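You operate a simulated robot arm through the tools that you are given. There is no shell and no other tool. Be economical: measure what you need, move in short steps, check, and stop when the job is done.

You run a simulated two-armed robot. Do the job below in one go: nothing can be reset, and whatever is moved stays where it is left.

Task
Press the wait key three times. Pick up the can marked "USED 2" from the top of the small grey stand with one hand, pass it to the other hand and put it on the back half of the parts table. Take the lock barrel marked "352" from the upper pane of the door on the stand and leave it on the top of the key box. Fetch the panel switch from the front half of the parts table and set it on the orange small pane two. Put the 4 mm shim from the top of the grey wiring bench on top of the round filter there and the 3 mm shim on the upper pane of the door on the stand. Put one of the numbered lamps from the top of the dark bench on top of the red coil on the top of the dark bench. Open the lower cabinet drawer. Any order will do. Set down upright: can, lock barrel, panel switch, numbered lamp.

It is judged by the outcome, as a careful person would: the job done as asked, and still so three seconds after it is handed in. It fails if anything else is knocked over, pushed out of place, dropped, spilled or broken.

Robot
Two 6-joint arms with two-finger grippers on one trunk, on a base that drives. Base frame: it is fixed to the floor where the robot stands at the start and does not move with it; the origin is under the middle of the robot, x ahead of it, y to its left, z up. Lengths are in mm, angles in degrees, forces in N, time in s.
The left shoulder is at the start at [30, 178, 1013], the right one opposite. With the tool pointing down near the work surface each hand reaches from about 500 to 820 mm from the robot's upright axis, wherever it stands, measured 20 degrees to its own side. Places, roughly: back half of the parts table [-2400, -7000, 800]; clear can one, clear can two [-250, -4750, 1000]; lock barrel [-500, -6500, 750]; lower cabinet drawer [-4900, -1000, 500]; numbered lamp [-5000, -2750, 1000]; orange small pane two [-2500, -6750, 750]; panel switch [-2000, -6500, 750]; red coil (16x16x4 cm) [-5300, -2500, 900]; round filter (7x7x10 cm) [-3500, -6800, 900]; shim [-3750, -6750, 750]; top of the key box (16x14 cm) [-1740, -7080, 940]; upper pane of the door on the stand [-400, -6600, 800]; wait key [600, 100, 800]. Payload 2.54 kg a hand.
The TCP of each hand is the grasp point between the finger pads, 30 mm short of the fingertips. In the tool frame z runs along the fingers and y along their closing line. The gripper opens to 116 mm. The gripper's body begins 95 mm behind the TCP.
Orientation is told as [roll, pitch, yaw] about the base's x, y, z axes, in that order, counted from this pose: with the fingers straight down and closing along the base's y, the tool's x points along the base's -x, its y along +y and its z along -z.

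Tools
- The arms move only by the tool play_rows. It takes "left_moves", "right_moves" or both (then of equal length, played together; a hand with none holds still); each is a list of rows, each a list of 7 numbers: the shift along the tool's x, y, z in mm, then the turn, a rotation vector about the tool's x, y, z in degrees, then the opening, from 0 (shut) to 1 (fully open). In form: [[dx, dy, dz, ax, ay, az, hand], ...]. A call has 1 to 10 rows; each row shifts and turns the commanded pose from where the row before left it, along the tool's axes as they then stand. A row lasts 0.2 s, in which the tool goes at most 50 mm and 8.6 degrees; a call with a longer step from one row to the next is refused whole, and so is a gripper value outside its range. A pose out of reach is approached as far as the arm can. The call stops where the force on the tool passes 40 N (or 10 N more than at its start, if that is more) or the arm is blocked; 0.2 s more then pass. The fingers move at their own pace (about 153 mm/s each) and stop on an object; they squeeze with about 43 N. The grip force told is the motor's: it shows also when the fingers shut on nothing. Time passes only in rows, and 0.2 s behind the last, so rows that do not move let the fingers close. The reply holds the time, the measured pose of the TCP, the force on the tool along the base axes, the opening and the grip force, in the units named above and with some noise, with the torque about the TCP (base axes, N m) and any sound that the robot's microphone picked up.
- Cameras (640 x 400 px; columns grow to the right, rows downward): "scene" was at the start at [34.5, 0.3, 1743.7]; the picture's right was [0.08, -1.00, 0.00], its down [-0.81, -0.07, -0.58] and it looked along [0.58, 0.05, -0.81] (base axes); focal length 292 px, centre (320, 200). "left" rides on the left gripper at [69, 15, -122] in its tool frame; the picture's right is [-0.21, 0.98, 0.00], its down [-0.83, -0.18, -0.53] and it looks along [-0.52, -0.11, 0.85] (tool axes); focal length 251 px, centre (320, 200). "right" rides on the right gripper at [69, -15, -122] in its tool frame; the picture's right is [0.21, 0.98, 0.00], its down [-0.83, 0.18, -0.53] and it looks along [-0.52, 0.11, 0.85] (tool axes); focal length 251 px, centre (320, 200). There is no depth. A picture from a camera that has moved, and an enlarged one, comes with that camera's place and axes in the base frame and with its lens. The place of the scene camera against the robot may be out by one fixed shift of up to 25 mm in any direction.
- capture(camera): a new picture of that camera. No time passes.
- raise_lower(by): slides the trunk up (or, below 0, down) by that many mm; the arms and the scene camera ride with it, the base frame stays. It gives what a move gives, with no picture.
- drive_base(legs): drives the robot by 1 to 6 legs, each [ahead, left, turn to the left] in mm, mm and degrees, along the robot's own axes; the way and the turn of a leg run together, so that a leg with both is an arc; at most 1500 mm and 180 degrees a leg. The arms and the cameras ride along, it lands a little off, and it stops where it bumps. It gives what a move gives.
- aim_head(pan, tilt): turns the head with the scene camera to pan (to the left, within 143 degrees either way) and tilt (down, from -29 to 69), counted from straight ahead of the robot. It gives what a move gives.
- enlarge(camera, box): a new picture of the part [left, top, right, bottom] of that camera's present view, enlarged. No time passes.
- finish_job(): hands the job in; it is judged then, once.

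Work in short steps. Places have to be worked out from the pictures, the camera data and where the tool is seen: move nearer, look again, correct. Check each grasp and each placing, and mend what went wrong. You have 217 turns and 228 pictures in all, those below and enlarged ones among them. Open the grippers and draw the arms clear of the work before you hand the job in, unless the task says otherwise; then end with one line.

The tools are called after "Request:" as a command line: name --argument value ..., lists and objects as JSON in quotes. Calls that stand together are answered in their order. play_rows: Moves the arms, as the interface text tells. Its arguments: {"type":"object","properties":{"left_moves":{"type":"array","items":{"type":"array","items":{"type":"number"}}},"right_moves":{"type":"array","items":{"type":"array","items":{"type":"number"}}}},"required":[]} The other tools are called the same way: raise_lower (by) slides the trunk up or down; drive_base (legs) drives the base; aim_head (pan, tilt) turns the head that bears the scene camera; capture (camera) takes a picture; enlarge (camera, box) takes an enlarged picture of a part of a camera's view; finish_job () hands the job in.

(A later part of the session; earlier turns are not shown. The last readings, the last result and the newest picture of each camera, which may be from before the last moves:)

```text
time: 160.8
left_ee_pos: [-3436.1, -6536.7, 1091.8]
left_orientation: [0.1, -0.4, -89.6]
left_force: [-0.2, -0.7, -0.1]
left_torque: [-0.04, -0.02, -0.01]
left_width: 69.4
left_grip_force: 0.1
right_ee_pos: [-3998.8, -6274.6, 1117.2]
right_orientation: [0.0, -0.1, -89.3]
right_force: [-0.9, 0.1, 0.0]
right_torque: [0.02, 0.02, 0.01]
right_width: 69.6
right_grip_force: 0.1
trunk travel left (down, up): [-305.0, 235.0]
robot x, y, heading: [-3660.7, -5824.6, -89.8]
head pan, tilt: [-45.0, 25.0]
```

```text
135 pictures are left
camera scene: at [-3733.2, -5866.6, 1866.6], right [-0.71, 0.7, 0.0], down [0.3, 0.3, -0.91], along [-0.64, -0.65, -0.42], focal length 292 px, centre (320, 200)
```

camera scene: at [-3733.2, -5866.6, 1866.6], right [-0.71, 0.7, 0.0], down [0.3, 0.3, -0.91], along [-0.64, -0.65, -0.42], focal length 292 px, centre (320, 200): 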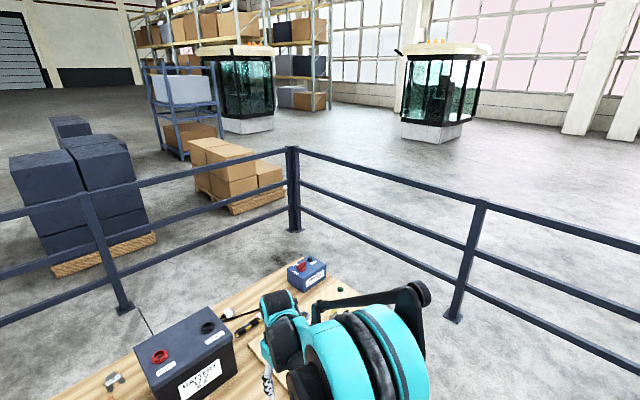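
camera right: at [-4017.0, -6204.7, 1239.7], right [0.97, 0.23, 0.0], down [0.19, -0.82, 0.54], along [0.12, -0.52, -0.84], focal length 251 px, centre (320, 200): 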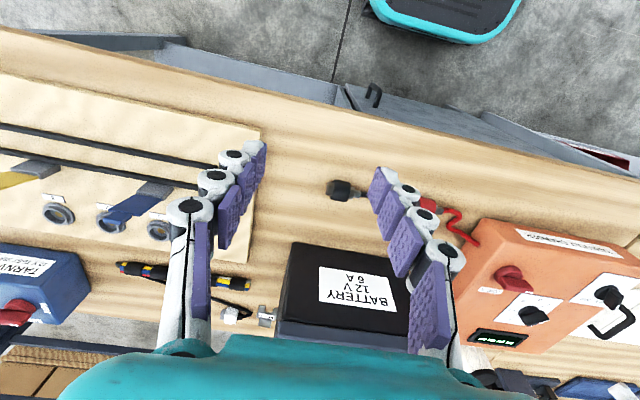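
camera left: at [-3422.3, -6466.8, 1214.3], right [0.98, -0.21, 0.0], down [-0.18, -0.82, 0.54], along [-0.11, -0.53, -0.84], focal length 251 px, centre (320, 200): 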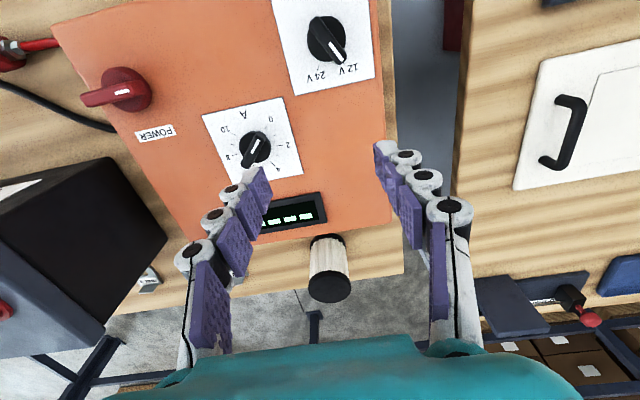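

There's a ~1 m passage between the bench's right end (x≈-4730) and the railing (x≈-5740). I tuck the right hand in and drive round behind the bench.

Request:
play_rows --right_moves '[[0, 40, -10, 0, 0, 0, 0.6], [0, 40, -10, 0, 0, 0, 0.6], [0, 40, 0, 0, 0, 0, 0.6], [0, 20, 0, 0, 0, 0, 0.6]]' --left_moves '[[30, 0, -10, 0, 0, 0, 0.6], [40, 0, -10, 0, 0, 0, 0.6], [40, 0, 0, 0, 0, 0, 0.6], [40, 0, 0, 0, 0, 0, 0.6]]'

Request:
drive_base --legs '[[0, -1500, 0], [0, -75, 0]]'

Request:
aim_head --pan 0 --tilt 35

Request:
capture --camera "scene"

```text
time: 161.8
left_ee_pos: [-3437.4, -6387.4, 1112.6]
left_orientation: [0.0, -0.5, -89.7]
left_force: [-0.3, -0.7, 0.6]
left_torque: [0.0, 0.0, 0.01]
left_width: 69.8
left_grip_force: 0.0
right_ee_pos: [-3861.0, -6272.7, 1140.6]
right_orientation: [-0.1, -0.3, -89.4]
right_force: [-0.6, -0.1, 0.0]
right_torque: [-0.03, 0.02, -0.01]
right_width: 69.8
right_grip_force: 0.1
trunk travel left (down, up): [-305.0, 235.0]
robot x, y, heading: [-3658.3, -5824.7, -89.8]
head pan, tilt: [-45.0, 25.0]
```

```text
time: 170.0
left_ee_pos: [-5026.0, -6406.5, 1111.0]
left_orientation: [0.2, -0.4, -88.9]
left_force: [-0.9, 0.7, 0.8]
left_torque: [-0.01, -0.08, 0.03]
left_width: 69.8
left_grip_force: 0.1
right_ee_pos: [-5451.0, -6299.0, 1138.5]
right_orientation: [0.0, -0.1, -88.6]
right_force: [-0.9, -1.0, 0.2]
right_torque: [0.01, -0.06, 0.02]
right_width: 69.7
right_grip_force: 0.1
trunk travel left (down, up): [-305.0, 235.0]
robot x, y, heading: [-5259.5, -5850.1, -88.8]
head pan, tilt: [-45.0, 25.0]
```

```text
time: 171.1
left_ee_pos: [-5025.0, -6405.3, 1110.7]
left_orientation: [0.2, -0.3, -88.8]
left_force: [-0.4, -0.3, 0.3]
left_torque: [0.03, -0.01, 0.0]
left_width: 69.7
left_grip_force: 0.0
right_ee_pos: [-5449.2, -6297.0, 1140.4]
right_orientation: [0.0, -0.1, -88.6]
right_force: [0.1, -0.7, -0.7]
right_torque: [0.03, 0.01, -0.01]
right_width: 69.8
right_grip_force: 0.0
trunk travel left (down, up): [-305.0, 235.0]
robot x, y, heading: [-5259.1, -5846.0, -89.1]
head pan, tilt: [0.0, 35.0]
```

```text
134 pictures are left
camera scene: at [-5262.2, -5910.8, 1850.9], right [-1.0, -0.02, 0.0], down [-0.01, 0.57, -0.82], along [0.02, -0.82, -0.57], focal length 292 px, centre (320, 200)
```

scene: 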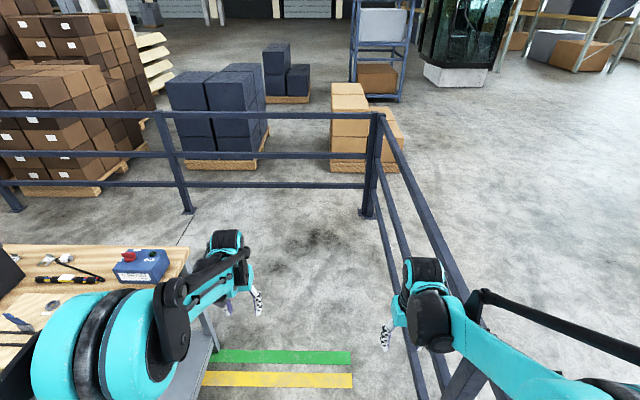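

Passage looks clear. I drive through it to behind the bench.

Request:
drive_base --legs '[[1500, -20, 0], [260, 0, 0]]'

Request:
aim_head --pan 90 --tilt 30

Request:
capture --camera "scene"

```text
refused: leg 1 is longer than a leg can be; nothing moved
```

```text
time: 172.8
left_ee_pos: [-5023.5, -6407.2, 1111.4]
left_orientation: [0.1, -0.4, -88.9]
left_force: [0.1, -0.1, 0.0]
left_torque: [0.0, 0.07, -0.01]
left_width: 69.7
left_grip_force: 0.0
right_ee_pos: [-5450.4, -6298.0, 1140.8]
right_orientation: [-0.2, -0.2, -88.6]
right_force: [-0.4, 0.2, 0.3]
right_torque: [0.01, -0.04, 0.05]
right_width: 69.6
right_grip_force: 0.0
trunk travel left (down, up): [-305.0, 235.0]
robot x, y, heading: [-5255.4, -5846.8, -88.9]
head pan, tilt: [90.0, 30.0]
```

```text
133 pictures are left
camera scene: at [-5173.0, -5821.0, 1858.7], right [0.02, -1.0, 0.0], down [-0.5, -0.01, -0.87], along [0.87, 0.02, -0.5], focal length 292 px, centre (320, 200)
```

scene: 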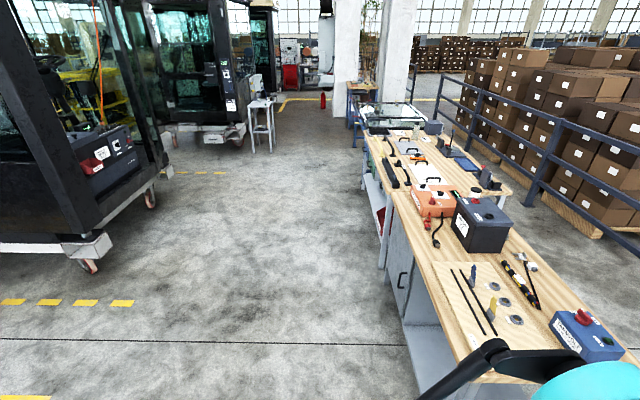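

Leg too long by a hair; I split it.

Request:
drive_base --legs '[[900, -30, 0], [860, 0, 0]]'

Request:
capture --camera "scene"

```text
time: 181.7
left_ee_pos: [-5057.0, -8186.6, 1111.6]
left_orientation: [0.1, -0.4, -90.5]
left_force: [0.0, -0.3, -0.2]
left_torque: [-0.02, 0.01, 0.02]
left_width: 69.5
left_grip_force: 0.0
right_ee_pos: [-5478.7, -8066.4, 1139.6]
right_orientation: [-0.1, -0.3, -90.2]
right_force: [0.7, -0.2, -0.1]
right_torque: [0.0, 0.02, -0.01]
right_width: 69.4
right_grip_force: 0.1
trunk travel left (down, up): [-305.0, 235.0]
robot x, y, heading: [-5272.5, -7619.4, -90.6]
head pan, tilt: [90.0, 30.0]
```

```text
132 pictures are left
camera scene: at [-5188.7, -7597.6, 1858.7], right [-0.01, -1.0, 0.0], down [-0.5, 0.0, -0.87], along [0.87, -0.01, -0.5], focal length 292 px, centre (320, 200)
```

scene: 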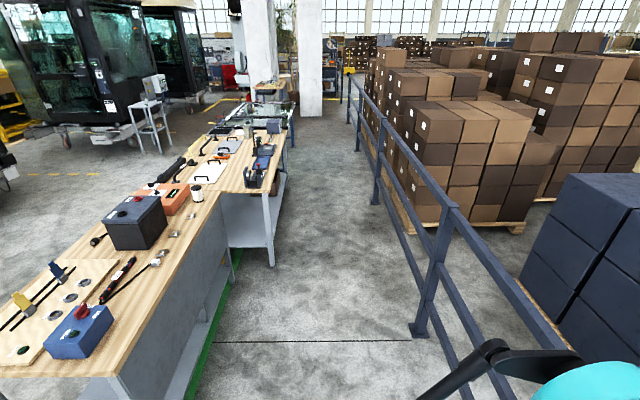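

The corridor behind is clear. I turn round to face +y and slide along behind the bench between the 3 mm and 4 mm shims.

Request:
drive_base --legs '[[0, 0, 180], [0, -1432, 0]]'

Request:
aim_head --pan 0 --tilt 45

Request:
capture --camera "scene"

```text
time: 196.0
left_ee_pos: [-4086.8, -7066.1, 1111.1]
left_orientation: [0.2, -0.5, 89.6]
left_force: [0.5, 0.0, 0.1]
left_torque: [-0.05, 0.02, -0.01]
left_width: 69.7
left_grip_force: 0.0
right_ee_pos: [-3663.8, -7186.9, 1139.2]
right_orientation: [-0.1, -0.1, 89.8]
right_force: [0.0, -0.8, 0.8]
right_torque: [0.01, 0.02, -0.01]
right_width: 69.6
right_grip_force: 0.1
trunk travel left (down, up): [-305.0, 235.0]
robot x, y, heading: [-3876.0, -7636.0, 89.5]
head pan, tilt: [90.0, 30.0]
```

```text
time: 197.7
left_ee_pos: [-4087.3, -7066.5, 1110.5]
left_orientation: [0.0, -0.4, 89.7]
left_force: [-0.2, 0.6, 0.0]
left_torque: [0.0, 0.01, 0.0]
left_width: 69.8
left_grip_force: 0.0
right_ee_pos: [-3665.4, -7186.8, 1139.1]
right_orientation: [0.0, -0.2, 89.8]
right_force: [-0.4, -0.4, -0.2]
right_torque: [0.0, -0.03, -0.02]
right_width: 69.7
right_grip_force: 0.0
trunk travel left (down, up): [-305.0, 235.0]
robot x, y, heading: [-3873.2, -7633.3, 89.7]
head pan, tilt: [0.0, 45.0]
```

```text
131 pictures are left
camera scene: at [-3880.8, -7585.9, 1836.1], right [1.0, -0.01, 0.0], down [-0.01, -0.71, -0.71], along [0.01, 0.71, -0.71], focal length 292 px, centre (320, 200)
```

scene: 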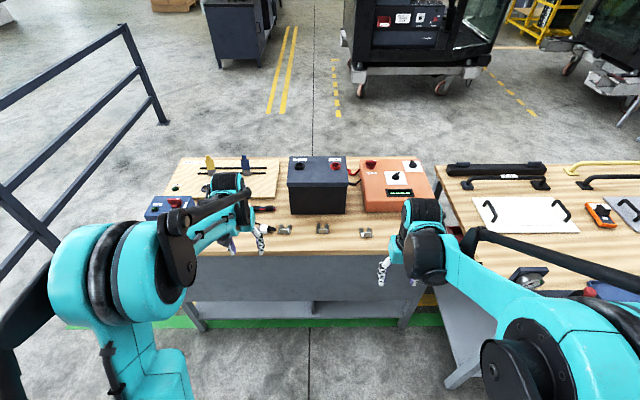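

All three shims in a row along the back edge. I yaw both hands 90° so they close along y (two calls).

Request:
play_rows --left_moves '[[0, 0, 0, 0, 0, 8.5, 0.6], [0, 0, 0, 0, 0, 8.5, 0.6], [0, 0, 0, 0, 0, 8.5, 0.6], [0, 0, 0, 0, 0, 8.5, 0.6], [0, 0, 0, 0, 0, 8.5, 0.6], [0, 0, 0, 0, 0, 8.5, 0.6], [0, 0, 0, 0, 0, 8.5, 0.6], [0, 0, 0, 0, 0, 8.5, 0.6], [0, 0, 0, 0, 0, 8.5, 0.6], [0, 0, 0, 0, 0, 8.5, 0.6]]' --right_moves '[[0, 0, 0, 0, 0, -8.5, 0.6], [0, 0, 0, 0, 0, -8.5, 0.6], [0, 0, 0, 0, 0, -8.5, 0.6], [0, 0, 0, 0, 0, -8.5, 0.6], [0, 0, 0, 0, 0, -8.5, 0.6], [0, 0, 0, 0, 0, -8.5, 0.6], [0, 0, 0, 0, 0, -8.5, 0.6], [0, 0, 0, 0, 0, -8.5, 0.6], [0, 0, 0, 0, 0, -8.5, 0.6], [0, 0, 0, 0, 0, -8.5, 0.6]]'

Request:
capture --camera "left"

Request:
capture --camera "right"

```text
time: 199.9
left_ee_pos: [-4088.0, -7065.8, 1110.5]
left_orientation: [0.4, 0.2, 4.3]
left_force: [-0.5, 0.7, -0.2]
left_torque: [0.0, 0.03, 0.01]
left_width: 69.7
left_grip_force: 0.0
right_ee_pos: [-3664.5, -7186.2, 1139.1]
right_orientation: [-0.2, 0.0, 175.0]
right_force: [0.3, -0.6, 1.4]
right_torque: [-0.01, -0.01, 0.02]
right_width: 69.8
right_grip_force: 0.0
trunk travel left (down, up): [-305.0, 235.0]
robot x, y, heading: [-3869.6, -7634.6, 89.4]
head pan, tilt: [0.0, 45.0]
```

```text
130 pictures are left
camera left: at [-4157.3, -7057.0, 1232.7], right [0.14, 0.99, 0.01], down [0.84, -0.12, 0.53], along [0.53, -0.07, -0.85], focal length 251 px, centre (320, 200)
```

left: 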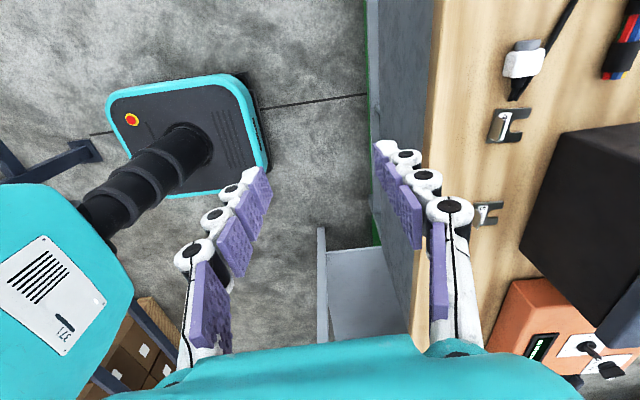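

```text
129 pictures are left
camera right: at [-3594.6, -7177.2, 1262.8], right [0.13, -0.99, 0.0], down [-0.84, -0.11, 0.53], along [-0.53, -0.07, -0.85], focal length 251 px, centre (320, 200)
```

right: 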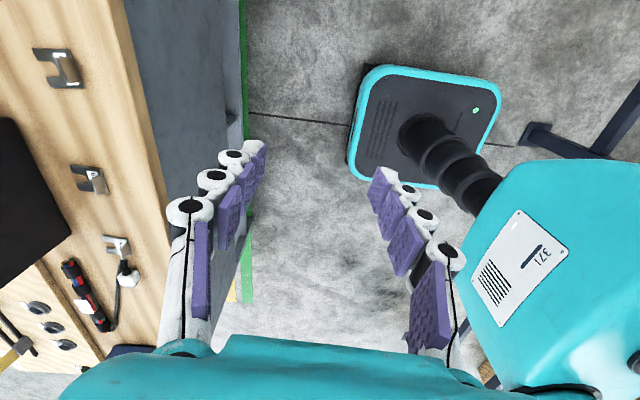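

The yaw works. Triangulation gives the bench top at z≈860, 4 mm shim ≈(-4016,-6803), 3 mm ≈(-3675,-6813). I drive 190 mm closer and look down from both hands.

Request:
drive_base --legs '[[190, 0, 0]]'

Request:
enlarge --camera "left" --box '[240, 60, 480, 210]'

Request:
enlarge --camera "right" --box '[140, 0, 380, 150]'

```text
time: 201.4
left_ee_pos: [-4084.9, -6875.1, 1110.0]
left_orientation: [0.3, 0.1, 4.6]
left_force: [-0.7, -0.1, 0.7]
left_torque: [0.0, 0.0, 0.01]
left_width: 69.7
left_grip_force: 0.1
right_ee_pos: [-3663.9, -6994.8, 1139.9]
right_orientation: [-0.3, 0.0, 174.7]
right_force: [0.0, 0.7, 0.8]
right_torque: [-0.03, 0.0, -0.01]
right_width: 69.8
right_grip_force: 0.1
trunk travel left (down, up): [-305.0, 235.0]
robot x, y, heading: [-3870.7, -7442.6, 89.5]
head pan, tilt: [0.0, 45.0]
```

```text
2.67 times, centred on (360, 135) of left
camera zoom: at [-4155.9, -6866.1, 1232.3], right [0.14, 0.99, 0.01], down [0.84, -0.12, 0.53], along [0.53, -0.07, -0.85], focal length 670 px, centre (213, 373)
```

zoom: 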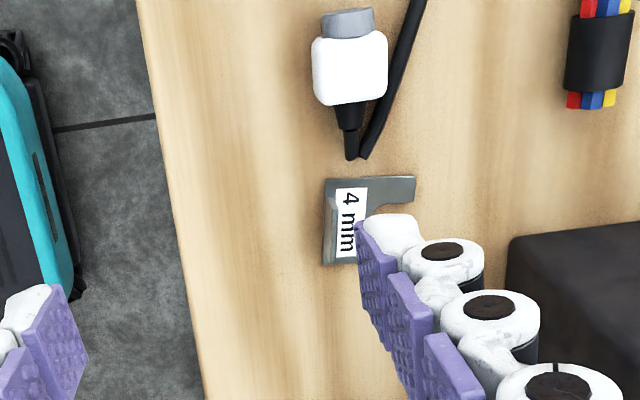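

```text
2.67 times, centred on (260, 75) of right
camera zoom: at [-3593.1, -6986.2, 1262.4], right [0.13, -0.99, 0.0], down [-0.84, -0.11, 0.53], along [-0.53, -0.06, -0.85], focal length 670 px, centre (480, 533)
```

zoom: 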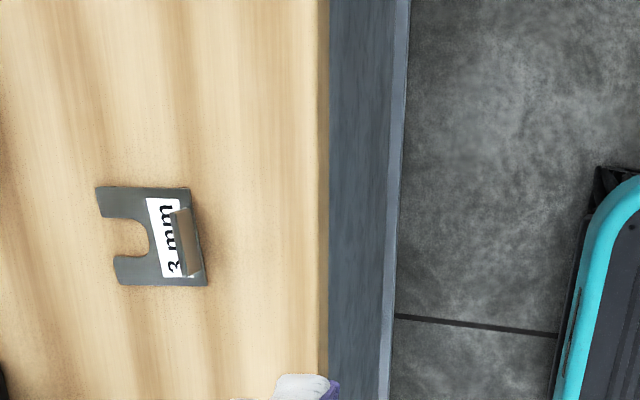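

Both shims have an upright tab along the back edge. I move both hands to hover above the tabs and match their yaw.

Request:
play_rows --left_moves '[[-12.2, 8.2, 25, 0, 0, 0, 0.4], [-12.2, 8.2, 25, 0, 0, 0, 0.4], [-12.2, 8.2, 25, 0, 0, 0, 0.4], [-12.2, 8.2, 25, 0, 0, 0, 0.4], [-12.2, 8.2, 25, 0, 0, 0, 0.4], [-12.2, 8.2, 25, 0, 0, 0, 0.4], [0, 0, 0, 0, 0, 5, 0.4], [0, 0, 0, 0, 0, 4.6, 0.4], [0, 0, 0, 0, 0, 0, 0.4]]' --right_moves '[[-3.8, -27, 30, 0, 0, 0, 0.4], [-3.8, -27, 30, 0, 0, 0, 0.4], [-3.8, -27, 30, 0, 0, 0, 0.4], [-3.8, -27, 30, 0, 0, 0, 0.4], [-3.8, -27, 30, 0, 0, 0, 0.4], [-3.8, -27, 30, 0, 0, 0, 0.4], [0, 0, 0, 0, 0, -5, 0.4], [0, 0, 0, 0, 0, -5, 0.4], [0, 0, 0, 0, 0, 0, 0.4]]'

Request:
capture --camera "left"

Request:
capture --camera "right"

```text
time: 203.4
left_ee_pos: [-4016.4, -6819.5, 960.4]
left_orientation: [0.4, 0.2, -5.1]
left_force: [-0.2, -0.3, 0.6]
left_torque: [-0.02, -0.03, -0.04]
left_width: 46.5
left_grip_force: 0.1
right_ee_pos: [-3671.9, -6832.7, 960.8]
right_orientation: [-0.2, 0.2, -175.2]
right_force: [-0.5, -0.8, 0.7]
right_torque: [0.04, 0.0, 0.04]
right_width: 46.5
right_grip_force: 0.0
trunk travel left (down, up): [-305.0, 235.0]
robot x, y, heading: [-3871.6, -7438.0, 89.5]
head pan, tilt: [0.0, 45.0]
```

```text
126 pictures are left
camera left: at [-4083.6, -6799.7, 1083.0], right [0.3, 0.95, 0.01], down [0.81, -0.26, 0.53], along [0.51, -0.15, -0.85], focal length 251 px, centre (320, 200)
```

left: 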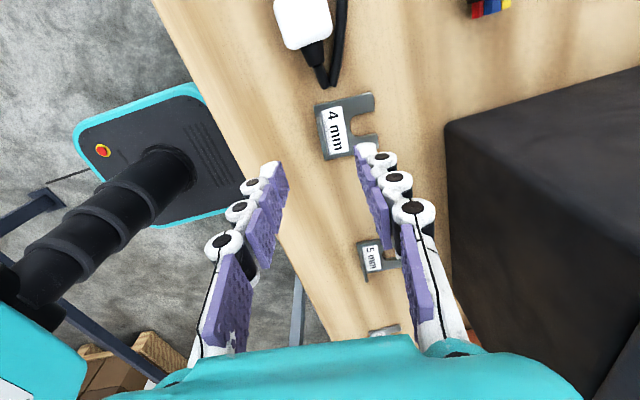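

```text
125 pictures are left
camera right: at [-3603.2, -6812.1, 1083.5], right [0.3, -0.96, 0.0], down [-0.81, -0.25, 0.53], along [-0.51, -0.15, -0.85], focal length 251 px, centre (320, 200)
```

right: 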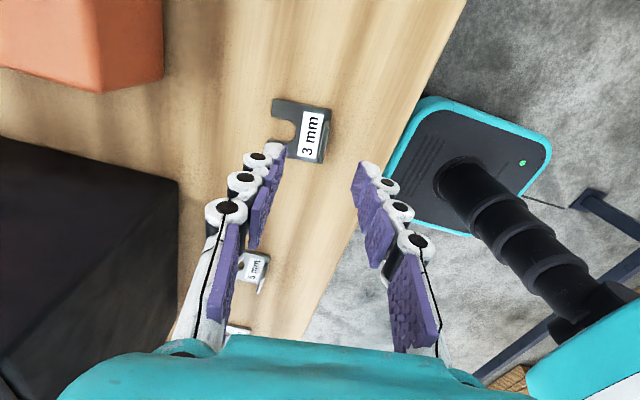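

I zoom into both tabs for precise alignment.

Request:
enlarge --camera "left" --box '[280, 80, 400, 180]'

Request:
enlarge --camera "right" --box '[250, 80, 370, 180]'

```text
4.00 times, centred on (340, 130) of left
camera zoom: at [-4083.6, -6799.7, 1083.0], right [0.3, 0.95, 0.01], down [0.81, -0.26, 0.53], along [0.51, -0.15, -0.85], focal length 1006 px, centre (240, 480)
```

zoom: 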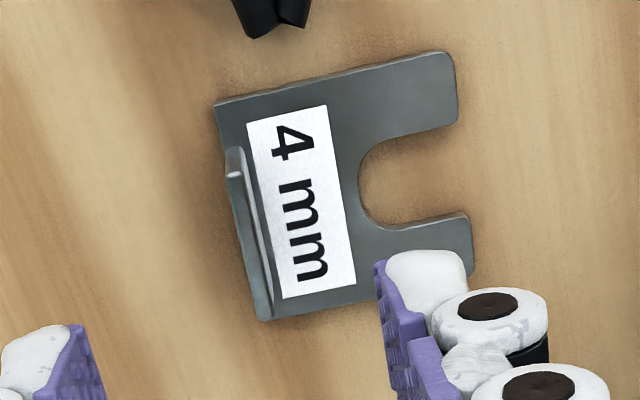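

```text
4.00 times, centred on (310, 130) of right
camera zoom: at [-3603.2, -6812.1, 1083.5], right [0.3, -0.96, 0.0], down [-0.81, -0.25, 0.53], along [-0.51, -0.15, -0.85], focal length 1006 px, centre (360, 480)
```

zoom: 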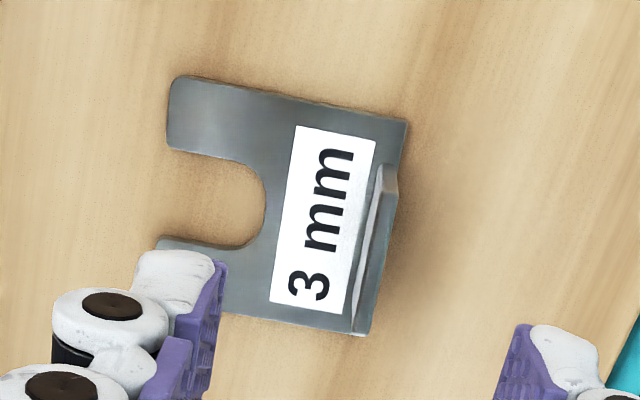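

Offsets are small: left +3.5 mm in y, right −2.4 mm. I descend both to fingertips z≈872 and look.

Request:
play_rows --left_moves '[[0, 3.5, 20, 0, 0, 0, 0.4], [0, 0, 20, 0, 0, 0, 0.4], [0, 0, 18, 0, 0, 0, 0.4], [0, 0, 0, 0, 0, 0, 0.4]]' --right_moves '[[0, 2.4, 20, 0, 0, 0, 0.4], [0, 0, 20, 0, 0, 0, 0.4], [0, 0, 18, 0, 0, 0, 0.4], [0, 0, 0, 0, 0, 0, 0.4]]'

Request:
enlarge --camera "left" --box '[240, 60, 400, 180]'

Request:
enlarge --camera "right" --box '[240, 60, 400, 180]'

```text
time: 204.4
left_ee_pos: [-4018.6, -6814.5, 905.2]
left_orientation: [0.3, 0.3, -4.9]
left_force: [-0.1, 0.7, -1.0]
left_torque: [-0.01, 0.01, 0.0]
left_width: 46.3
left_grip_force: 0.1
right_ee_pos: [-3670.5, -6835.4, 901.9]
right_orientation: [-0.2, 0.1, -175.2]
right_force: [0.6, -0.4, -0.3]
right_torque: [0.02, 0.0, 0.0]
right_width: 46.0
right_grip_force: 0.0
trunk travel left (down, up): [-305.0, 235.0]
robot x, y, heading: [-3870.1, -7443.4, 89.6]
head pan, tilt: [0.0, 45.0]
```

```text
3.33 times, centred on (320, 120) of left
camera zoom: at [-4084.8, -6795.1, 1025.9], right [0.3, 0.95, 0.01], down [0.81, -0.26, 0.53], along [0.51, -0.15, -0.85], focal length 838 px, centre (320, 467)
```

zoom: 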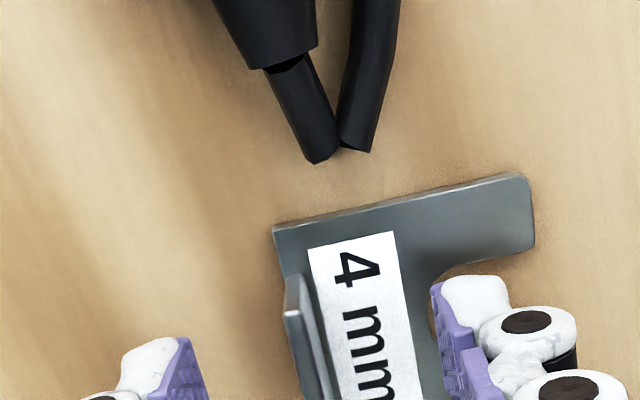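

```text
3.33 times, centred on (320, 120) of right
camera zoom: at [-3603.4, -6813.2, 1025.5], right [0.3, -0.96, 0.0], down [-0.81, -0.25, 0.53], along [-0.51, -0.15, -0.85], focal length 838 px, centre (320, 467)
```

zoom: 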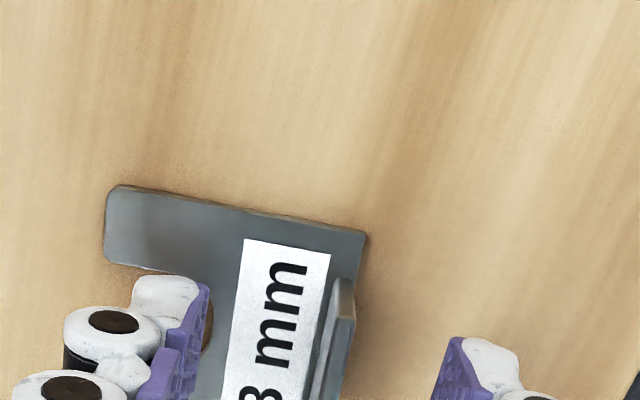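

Tips are a few mm above the plates, alongside the tabs. I go 4 mm further and close both.

Request:
play_rows --left_moves '[[0, 0, 2, 0, 0, 0, 0.4], [0, 0, 2, 0, 0, 0, 0.4], [0, 0, 0, 0, 0, 0, 0.4]]' --right_moves '[[0, 0, 2, 0, 0, 0, 0.4], [0, 0, 0, 0, 0, 0, 0.4], [0, 0, 0, 0, 0, 0, 0.4]]'

Request:
play_rows --left_moves '[[0, 0, 0, 0, 0, 0, 0.2], [0, 0, 0, 0, 0, 0, 0], [0, 0, 0, 0, 0, 0, 0], [0, 0, 0, 0, 0, 0, 0]]' --right_moves '[[0, 0, 0, 0, 0, 0, 0.2], [0, 0, 0, 0, 0, 0, 0], [0, 0, 0, 0, 0, 0, 0], [0, 0, 0, 0, 0, 0, 0]]'

Request:
enlarge --camera "left" --box '[240, 60, 400, 180]'

Request:
enlarge --camera "right" --box '[240, 60, 400, 180]'

```text
time: 205.2
left_ee_pos: [-4017.4, -6816.9, 900.7]
left_orientation: [0.4, 0.2, -5.0]
left_force: [0.1, -0.2, -0.1]
left_torque: [0.01, 0.03, 0.0]
left_width: 46.4
left_grip_force: 0.0
right_ee_pos: [-3669.8, -6833.5, 900.6]
right_orientation: [-0.3, 0.1, -175.2]
right_force: [-0.5, -0.4, -0.4]
right_torque: [-0.02, 0.0, -0.01]
right_width: 46.2
right_grip_force: 0.0
trunk travel left (down, up): [-305.0, 235.0]
robot x, y, heading: [-3873.5, -7444.5, 89.6]
head pan, tilt: [0.0, 45.0]
```

```text
time: 206.2
left_ee_pos: [-4016.7, -6816.1, 899.9]
left_orientation: [0.3, 0.2, -5.0]
left_force: [-0.1, -0.5, -0.4]
left_torque: [-0.06, 0.01, -0.01]
left_width: 5.9
left_grip_force: 32.0
right_ee_pos: [-3671.4, -6832.6, 898.7]
right_orientation: [-0.1, 0.0, -175.2]
right_force: [1.0, -0.1, -0.5]
right_torque: [-0.06, -0.01, 0.0]
right_width: 5.8
right_grip_force: 32.1
trunk travel left (down, up): [-305.0, 235.0]
robot x, y, heading: [-3868.8, -7443.4, 89.6]
head pan, tilt: [0.0, 45.0]
```

```text
3.33 times, centred on (320, 120) of left
camera zoom: at [-4084.2, -6795.1, 1021.3], right [0.3, 0.95, 0.01], down [0.81, -0.26, 0.53], along [0.51, -0.15, -0.85], focal length 838 px, centre (320, 467)
```

zoom: 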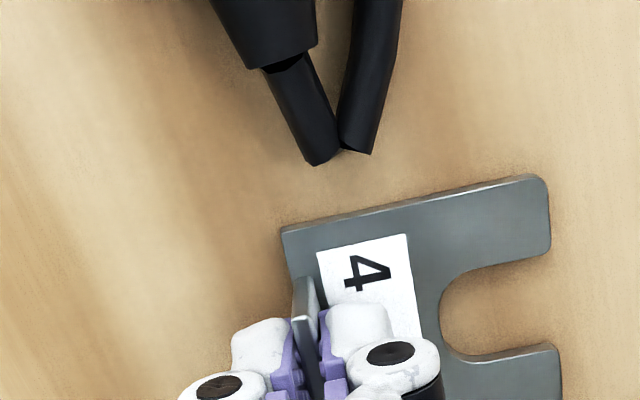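

```text
3.33 times, centred on (320, 120) of right
camera zoom: at [-3603.3, -6812.3, 1023.4], right [0.3, -0.96, 0.0], down [-0.81, -0.25, 0.53], along [-0.51, -0.15, -0.85], focal length 838 px, centre (320, 467)
```

zoom: 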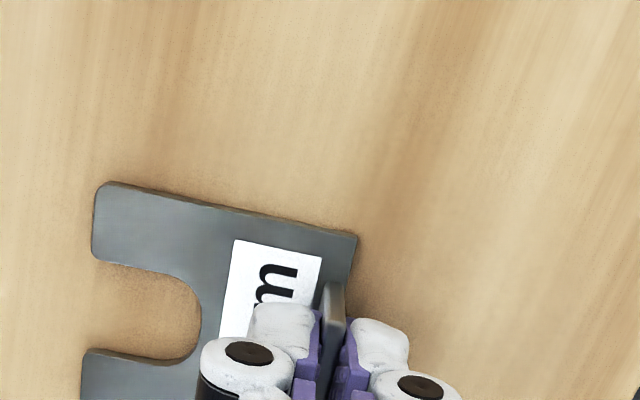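

Both tabs are between the pads. Lift both 100 mm and check.

Request:
play_rows --left_moves '[[0, 0, -10, 0, 0, 0, 0], [0, 0, -25, 0, 0, 0, 0], [0, 0, -35, 0, 0, 0, 0], [0, 0, -40, 0, 0, 0, 0], [0, 0, 0, 0, 0, 0, 0]]' --right_moves '[[0, 0, -10, 0, 0, 0, 0], [0, 0, -25, 0, 0, 0, 0], [0, 0, -35, 0, 0, 0, 0], [0, 0, -40, 0, 0, 0, 0], [0, 0, 0, 0, 0, 0, 0]]'

Request:
capture --camera "left"

Request:
capture --camera "right"

```text
time: 207.4
left_ee_pos: [-4017.0, -6814.7, 1007.8]
left_orientation: [0.4, 0.2, -5.1]
left_force: [-0.5, 0.5, -1.4]
left_torque: [-0.04, -0.01, 0.01]
left_width: 6.0
left_grip_force: 32.4
right_ee_pos: [-3670.7, -6834.8, 1009.5]
right_orientation: [0.0, 0.2, -175.3]
right_force: [1.0, -0.9, -1.2]
right_torque: [-0.03, 0.0, 0.02]
right_width: 5.9
right_grip_force: 31.7
trunk travel left (down, up): [-305.0, 235.0]
robot x, y, heading: [-3870.1, -7441.4, 89.7]
head pan, tilt: [0.0, 45.0]
```

```text
118 pictures are left
camera left: at [-4083.8, -6793.9, 1130.1], right [0.3, 0.95, 0.0], down [0.81, -0.26, 0.53], along [0.51, -0.16, -0.85], focal length 251 px, centre (320, 200)
```

left: 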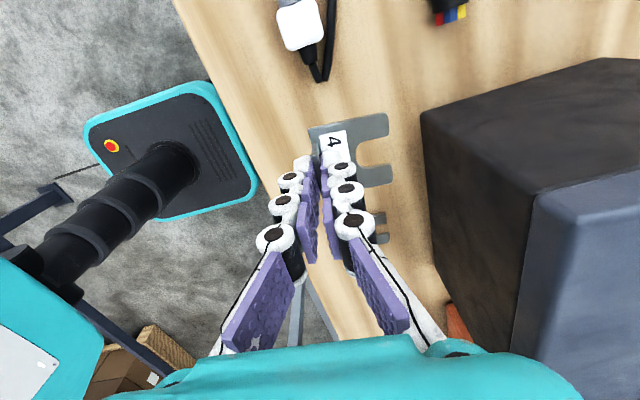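

```text
117 pictures are left
camera right: at [-3603.9, -6813.6, 1132.9], right [0.3, -0.96, 0.0], down [-0.81, -0.25, 0.53], along [-0.51, -0.16, -0.85], focal length 251 px, centre (320, 200)
```

right: 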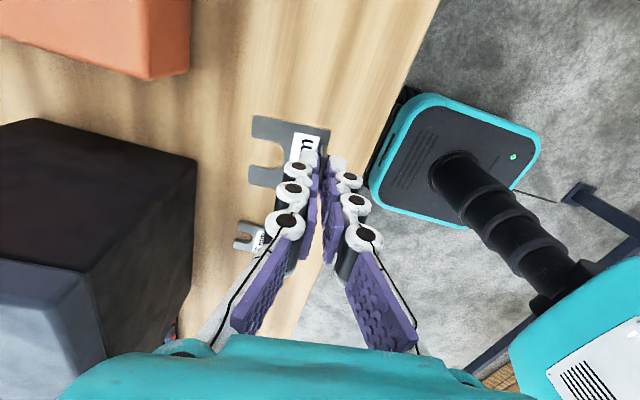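

Both shims are lifted. The filter is at about (-3474,-6785), top ≈962. I draw the right hand back and up so it clears the filter, then slide the base toward +x.

Request:
play_rows --right_moves '[[0, 40, -25, 0, 0, 0, 0], [0, 40, -25, 0, 0, 0, 0], [0, 40, -25, 0, 0, 0, 0], [0, 40, -25, 0, 0, 0, 0]]' --left_moves '[[0, -10, -25, 0, 0, 0, 0], [0, -10, -25, 0, 0, 0, 0], [0, -10, -25, 0, 0, 0, 0], [0, -10, -25, 0, 0, 0, 0]]'

Request:
drive_base --legs '[[0, -525, 0]]'

Request:
capture --camera "left"

Request:
capture --camera "scene"

```text
time: 208.4
left_ee_pos: [-4022.9, -6860.1, 1111.1]
left_orientation: [0.5, 0.2, -5.0]
left_force: [0.0, -0.6, -1.0]
left_torque: [0.03, -0.04, 0.04]
left_width: 6.1
left_grip_force: 31.7
right_ee_pos: [-3656.6, -6998.3, 1110.5]
right_orientation: [-0.4, 0.1, -175.2]
right_force: [0.3, -1.4, -0.1]
right_torque: [0.06, 0.01, -0.02]
right_width: 5.9
right_grip_force: 32.5
trunk travel left (down, up): [-305.0, 235.0]
robot x, y, heading: [-3870.5, -7439.9, 89.7]
head pan, tilt: [0.0, 45.0]
```

```text
time: 211.1
left_ee_pos: [-3591.8, -6871.4, 1108.7]
left_orientation: [0.5, 0.2, -4.3]
left_force: [0.0, -0.4, -0.6]
left_torque: [0.0, 0.01, 0.03]
left_width: 5.9
left_grip_force: 32.2
right_ee_pos: [-3225.3, -7002.5, 1111.5]
right_orientation: [-0.3, 0.0, -174.4]
right_force: [-0.1, 0.2, -1.2]
right_torque: [0.05, 0.03, -0.02]
right_width: 5.8
right_grip_force: 32.3
trunk travel left (down, up): [-305.0, 235.0]
robot x, y, heading: [-3436.0, -7454.1, 90.4]
head pan, tilt: [0.0, 45.0]
stopped in leg 1: the robot was blocked; the commanded pose is now the measured one
```

```text
116 pictures are left
camera left: at [-3659.7, -6851.2, 1231.0], right [0.29, 0.96, 0.01], down [0.81, -0.25, 0.53], along [0.51, -0.15, -0.85], focal length 251 px, centre (320, 200)
```

left: 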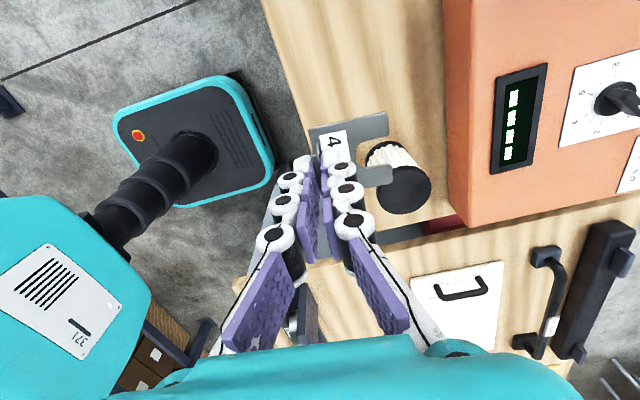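

```text
115 pictures are left
camera scene: at [-3442.4, -7407.9, 1836.1], right [1.0, 0.01, 0.0], down [0.0, -0.71, -0.71], along [-0.01, 0.71, -0.71], focal length 292 px, centre (320, 200)
```

scene: 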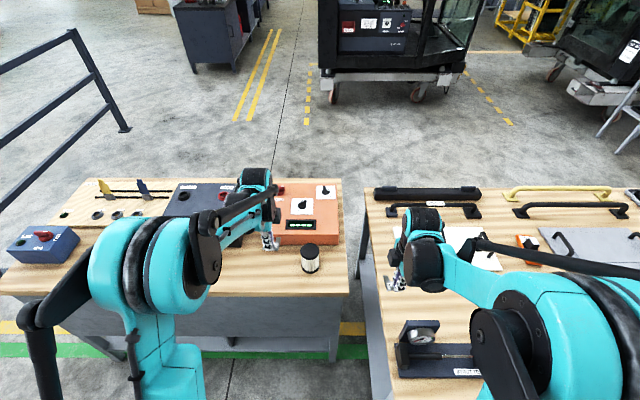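

The base touched the parts table's corner (its back edge sticks out further) and stopped; nothing on it seems moved. I back off sideways 40 mm; the filter triangulates to (-3476,-6794), top 954. Then move the left hand over it.

Request:
drive_base --legs '[[-15, 40, 0]]'

Request:
play_rows --left_moves '[[-37.8, 17.1, 12, 0, 0, 0, 0], [-37.8, 17.1, 12, 0, 0, 0, 0], [-37.8, 17.1, 12, 0, 0, 0, 0], [-37.8, 17.1, 12, 0, 0, 0, 0], [0, 0, 0, 0, 0, 0, 0]]'

Request:
capture --camera "left"

Request:
enlarge --camera "scene" --box '[240, 180, 400, 300]'

```text
time: 211.9
left_ee_pos: [-3634.5, -6884.1, 1107.6]
left_orientation: [0.3, 0.1, -4.3]
left_force: [-1.5, -1.2, -0.7]
left_torque: [0.02, -0.01, -0.02]
left_width: 6.2
left_grip_force: 32.7
right_ee_pos: [-3268.2, -7017.7, 1111.1]
right_orientation: [-0.2, 0.1, -174.2]
right_force: [0.5, -0.6, -0.2]
right_torque: [0.0, -0.02, 0.0]
right_width: 5.8
right_grip_force: 31.8
trunk travel left (down, up): [-305.0, 235.0]
robot x, y, heading: [-3475.3, -7467.2, 90.4]
head pan, tilt: [0.0, 45.0]
```

```text
time: 213.1
left_ee_pos: [-3480.5, -6828.8, 1061.8]
left_orientation: [0.5, 0.1, -4.1]
left_force: [0.0, -0.4, 0.5]
left_torque: [0.01, -0.03, 0.0]
left_width: 6.1
left_grip_force: 32.8
right_ee_pos: [-3267.3, -7018.0, 1110.9]
right_orientation: [-0.3, 0.2, -174.3]
right_force: [0.3, -0.8, 0.3]
right_torque: [-0.01, -0.01, 0.0]
right_width: 6.2
right_grip_force: 32.0
trunk travel left (down, up): [-305.0, 235.0]
robot x, y, heading: [-3472.9, -7468.5, 90.6]
head pan, tilt: [0.0, 45.0]
```

```text
114 pictures are left
camera left: at [-3547.8, -6808.9, 1184.1], right [0.29, 0.96, 0.01], down [0.81, -0.25, 0.53], along [0.51, -0.15, -0.85], focal length 251 px, centre (320, 200)
```

left: 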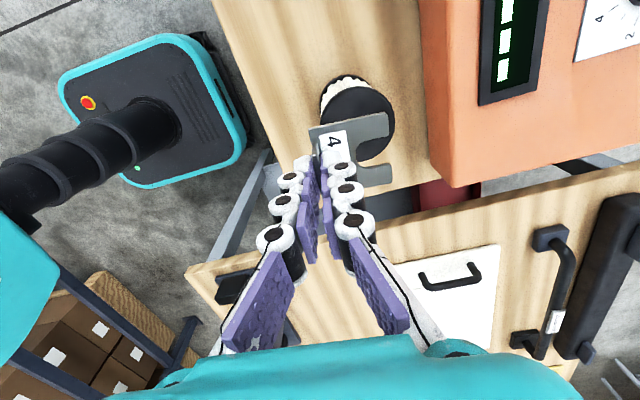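

```text
3.33 times, centred on (320, 240) of scene
camera zoom: at [-3485.6, -7422.0, 1836.1], right [1.0, 0.01, 0.0], down [0.01, -0.71, -0.71], along [-0.01, 0.71, -0.71], focal length 974 px, centre (320, 67)
```

zoom: 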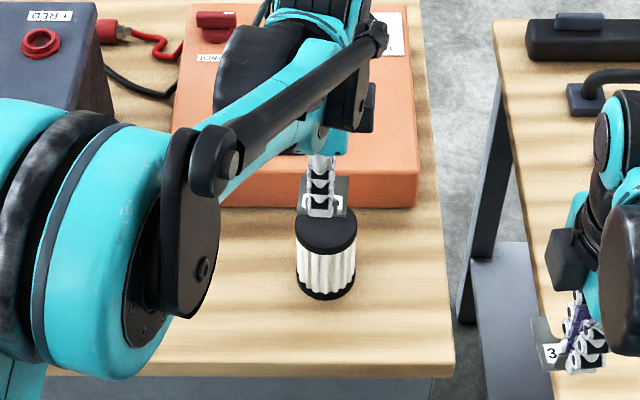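

Filter centre ≈(-3480,-6791). I shift +17 mm in y and lower to just above its top.

Request:
play_rows --left_moves '[[0, 17, 10, 0, 0, 0, 0], [0, 0, 20, 0, 0, 0, 0], [0, 0, 18, 0, 0, 0, 0], [0, 0, 0, 0, 0, 0, 0]]'

Request:
enlarge --camera "left" --box '[240, 60, 440, 200]'

Request:
enlarge --camera "scene" --box '[280, 200, 360, 280]'

```text
time: 214.1
left_ee_pos: [-3477.8, -6810.6, 1013.3]
left_orientation: [0.4, 0.0, -4.2]
left_force: [-0.4, -0.4, -0.8]
left_torque: [-0.05, 0.0, 0.0]
left_width: 6.1
left_grip_force: 31.7
right_ee_pos: [-3266.8, -7016.9, 1111.4]
right_orientation: [-0.1, 0.1, -174.3]
right_force: [0.2, 0.4, -0.9]
right_torque: [0.02, 0.0, 0.02]
right_width: 5.9
right_grip_force: 32.6
trunk travel left (down, up): [-305.0, 235.0]
robot x, y, heading: [-3475.5, -7470.2, 90.4]
head pan, tilt: [0.0, 45.0]
```

```text
2.86 times, centred on (340, 130) of left
camera zoom: at [-3544.9, -6790.8, 1134.9], right [0.29, 0.96, 0.01], down [0.81, -0.25, 0.53], along [0.51, -0.15, -0.85], focal length 718 px, centre (263, 400)
```

zoom: 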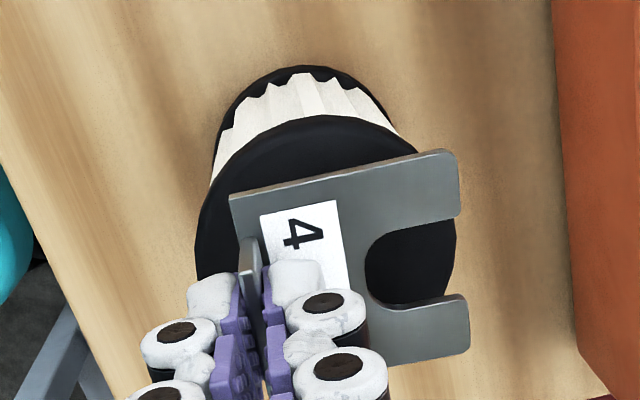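

```text
5.00 times, centred on (320, 240) of scene
camera zoom: at [-3484.1, -7421.6, 1836.1], right [1.0, 0.01, 0.0], down [0.01, -0.71, -0.71], along [-0.01, 0.71, -0.71], focal length 1461 px, centre (320, 0)
```

zoom: 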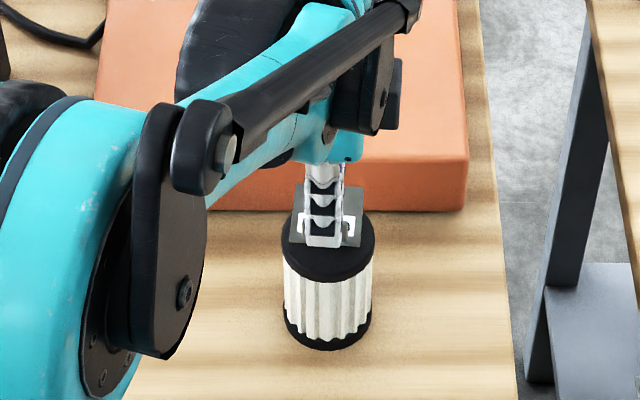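

Nearly centred; I correct 6 mm and lower to contact.

Request:
play_rows --left_moves '[[6, -2, 3, 0, 0, 0, 0], [0, 0, 3, 0, 0, 0, 0], [0, 0, 2, 0, 0, 0, 0], [0, 0, 2, 0, 0, 0, 0], [0, 0, 0, 0, 0, 0, 0]]'

Request:
enlarge --camera "scene" --box '[280, 200, 360, 280]'

```text
time: 215.3
left_ee_pos: [-3483.5, -6811.2, 1002.5]
left_orientation: [0.4, 0.1, -4.2]
left_force: [0.4, 0.0, -0.9]
left_torque: [0.0, 0.0, 0.0]
left_width: 6.1
left_grip_force: 32.4
right_ee_pos: [-3266.8, -7017.8, 1111.8]
right_orientation: [-0.2, 0.1, -174.3]
right_force: [-0.6, 0.2, -0.2]
right_torque: [-0.03, -0.02, -0.04]
right_width: 6.1
right_grip_force: 32.4
trunk travel left (down, up): [-305.0, 235.0]
robot x, y, heading: [-3478.2, -7468.6, 90.7]
head pan, tilt: [0.0, 45.0]
```

```text
5.00 times, centred on (320, 240) of scene
camera zoom: at [-3484.0, -7420.9, 1836.1], right [1.0, 0.01, 0.0], down [0.01, -0.71, -0.71], along [-0.01, 0.71, -0.71], focal length 1461 px, centre (320, 0)
```

zoom: 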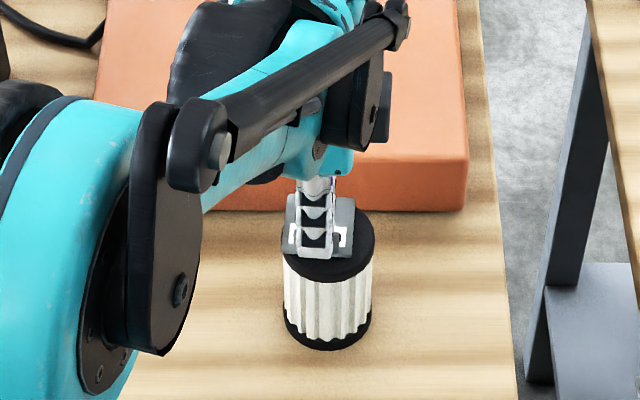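

Close. I shift 5 mm back toward the robot and continue down in 2 mm steps.

Request:
play_rows --left_moves '[[-2, -5, 2, 0, 0, 0, 0], [0, 0, 2, 0, 0, 0, 0], [0, 0, 0, 0, 0, 0, 0]]'

Request:
play_rows --left_moves '[[0, 0, 1.5, 0, 0, 0, 0], [0, 0, 1.5, 0, 0, 0, 0], [0, 0, 0, 0, 0, 0, 0]]'

Request:
enlarge --camera "left" --box '[240, 60, 440, 200]'

```text
time: 216.1
left_ee_pos: [-3481.3, -6817.4, 999.0]
left_orientation: [0.4, 0.2, -4.2]
left_force: [-0.1, 1.4, 7.6]
left_torque: [0.05, 0.08, 0.0]
left_width: 5.9
left_grip_force: 31.9
right_ee_pos: [-3266.1, -7017.0, 1111.1]
right_orientation: [-0.3, 0.1, -174.2]
right_force: [-0.4, 0.3, -0.6]
right_torque: [-0.01, -0.01, 0.02]
right_width: 6.1
right_grip_force: 32.2
trunk travel left (down, up): [-305.0, 235.0]
robot x, y, heading: [-3473.1, -7467.7, 90.4]
head pan, tilt: [0.0, 45.0]
```

```text
time: 216.9
left_ee_pos: [-3482.0, -6817.3, 997.5]
left_orientation: [0.6, 0.1, -4.3]
left_force: [-1.9, 1.9, 24.3]
left_torque: [0.08, 0.04, -0.02]
left_width: 5.9
left_grip_force: 32.5
right_ee_pos: [-3267.4, -7019.5, 1110.9]
right_orientation: [-0.4, 0.1, -174.2]
right_force: [-0.6, -0.5, -0.5]
right_torque: [-0.01, -0.03, 0.02]
right_width: 6.0
right_grip_force: 32.2
trunk travel left (down, up): [-305.0, 235.0]
robot x, y, heading: [-3478.0, -7468.7, 90.4]
head pan, tilt: [0.0, 45.0]
```

```text
2.86 times, centred on (340, 130) of left
camera zoom: at [-3549.0, -6798.7, 1118.8], right [0.29, 0.96, 0.01], down [0.81, -0.25, 0.53], along [0.51, -0.15, -0.85], focal length 718 px, centre (263, 400)
```

zoom: 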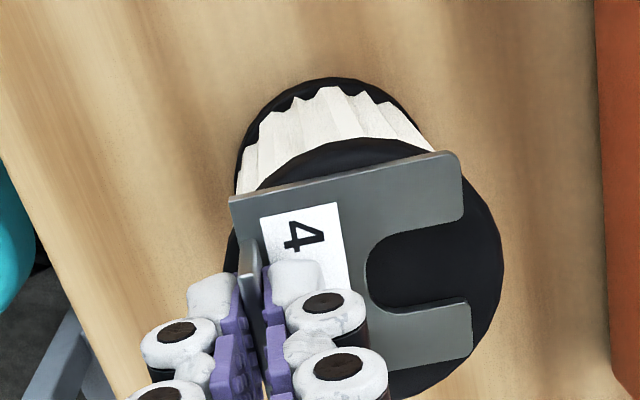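

In contact and well centred. Relieve, open, rise.

Request:
play_rows --left_moves '[[0, 0, -2, 0, 0, 0, 0], [0, 0, 0, 0, 0, 0, 0.12], [0, 0, 0, 0, 0, 0, 0.25], [0, 0, 0, 0, 0, 0, 0.25], [0, 0, -15, 0, 0, 0, 0.25], [0, 0, -30, 0, 0, 0, 0.3], [0, 0, -40, 0, 0, 0, 0.3], [0, 0, -40, 0, 0, 0, 0.3], [0, -20, 0, 0, 0, 0, 0.3]]'

Request:
enlarge --camera "left" --box '[240, 60, 440, 200]'

Request:
enlarge --camera "scene" --box '[260, 180, 380, 280]'

```text
time: 218.9
left_ee_pos: [-3481.3, -6837.8, 1124.7]
left_orientation: [0.4, 0.1, -4.3]
left_force: [-0.1, -0.8, 0.2]
left_torque: [0.03, 0.02, 0.0]
left_width: 34.7
left_grip_force: 0.1
right_ee_pos: [-3266.8, -7018.8, 1112.0]
right_orientation: [-0.3, 0.0, -174.3]
right_force: [-1.4, -0.4, -1.5]
right_torque: [0.02, 0.0, 0.01]
right_width: 5.9
right_grip_force: 31.8
trunk travel left (down, up): [-305.0, 235.0]
robot x, y, heading: [-3477.1, -7462.8, 90.6]
head pan, tilt: [0.0, 45.0]
```

```text
2.86 times, centred on (340, 130) of left
camera zoom: at [-3549.1, -6818.9, 1247.2], right [0.29, 0.96, 0.01], down [0.81, -0.25, 0.53], along [0.51, -0.15, -0.85], focal length 718 px, centre (263, 400)
```

zoom: 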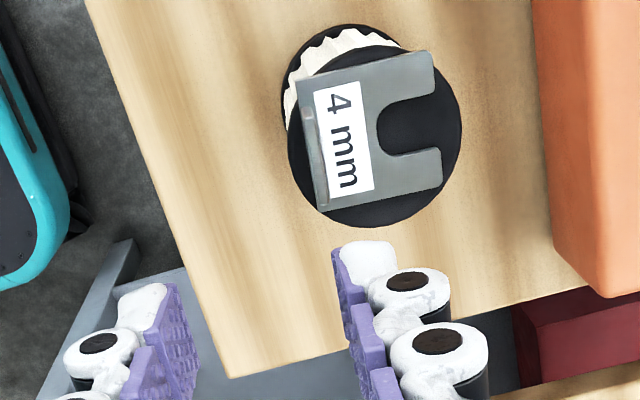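

```text
4.00 times, centred on (320, 230) of scene
camera zoom: at [-3484.2, -7422.3, 1836.1], right [1.0, 0.01, 0.0], down [0.01, -0.71, -0.71], along [-0.01, 0.71, -0.71], focal length 1169 px, centre (320, 80)
```

zoom: 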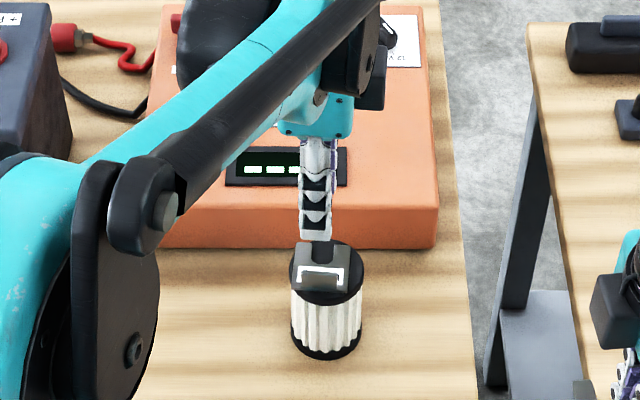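

The 4 mm shim lies on the round filter. Next I take the 3 mm shim (right hand) toward the door: raise a bit, back off and drive along behind the tables toward +x.

Request:
raise_lower --by 60

Request:
drive_base --legs '[[-260, 0, 0], [0, -1450, 0], [0, -1200, 0]]'

Request:
aim_head --pan -40 --tilt 25

Request:
capture --camera "scene"

```text
time: 219.9
left_ee_pos: [-3481.5, -6836.5, 1184.9]
left_orientation: [0.5, 0.3, -4.2]
left_force: [-0.3, -0.3, -0.4]
left_torque: [0.01, 0.0, -0.02]
left_width: 34.6
left_grip_force: 0.0
right_ee_pos: [-3266.2, -7017.0, 1170.6]
right_orientation: [-0.1, 0.2, -174.2]
right_force: [-0.1, -1.5, -1.4]
right_torque: [0.0, -0.02, 0.01]
right_width: 5.8
right_grip_force: 32.2
trunk travel left (down, up): [-365.0, 175.0]
robot x, y, heading: [-3475.4, -7467.5, 90.5]
head pan, tilt: [0.0, 45.0]
```

```text
time: 234.3
left_ee_pos: [-817.2, -7103.5, 1184.7]
left_orientation: [0.4, 0.1, -5.7]
left_force: [-1.0, -0.2, 0.0]
left_torque: [-0.02, -0.01, 0.02]
left_width: 34.7
left_grip_force: 0.0
right_ee_pos: [-606.8, -7289.5, 1169.0]
right_orientation: [-0.2, 0.2, -175.7]
right_force: [0.6, 0.5, -0.7]
right_torque: [-0.02, 0.01, 0.01]
right_width: 6.4
right_grip_force: 32.1
trunk travel left (down, up): [-365.0, 175.0]
robot x, y, heading: [-830.6, -7736.9, 89.2]
head pan, tilt: [0.0, 45.0]
```

```text
time: 235.3
left_ee_pos: [-817.2, -7106.0, 1185.2]
left_orientation: [0.5, 0.3, -5.5]
left_force: [-1.4, -0.3, 0.0]
left_torque: [-0.01, 0.01, 0.0]
left_width: 34.7
left_grip_force: 0.0
right_ee_pos: [-606.2, -7289.8, 1170.7]
right_orientation: [-0.1, 0.2, -175.6]
right_force: [-0.3, 0.0, -0.9]
right_torque: [0.0, 0.03, -0.01]
right_width: 6.0
right_grip_force: 32.7
trunk travel left (down, up): [-365.0, 175.0]
robot x, y, heading: [-830.1, -7736.1, 89.0]
head pan, tilt: [-40.0, 25.0]
```

```text
106 pictures are left
camera scene: at [-774.1, -7700.1, 1926.6], right [0.76, -0.65, 0.0], down [-0.28, -0.32, -0.91], along [0.59, 0.69, -0.42], focal length 292 px, centre (320, 200)
```

scene: 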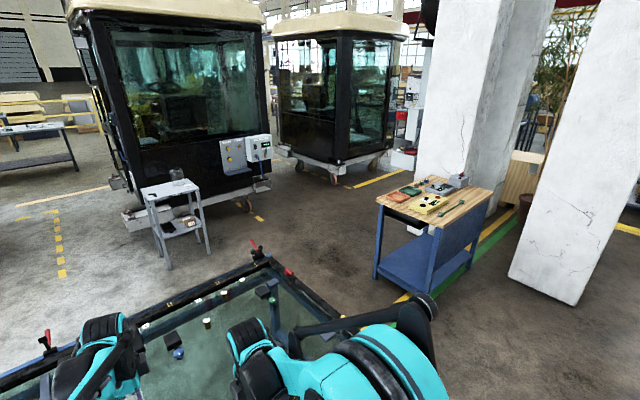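

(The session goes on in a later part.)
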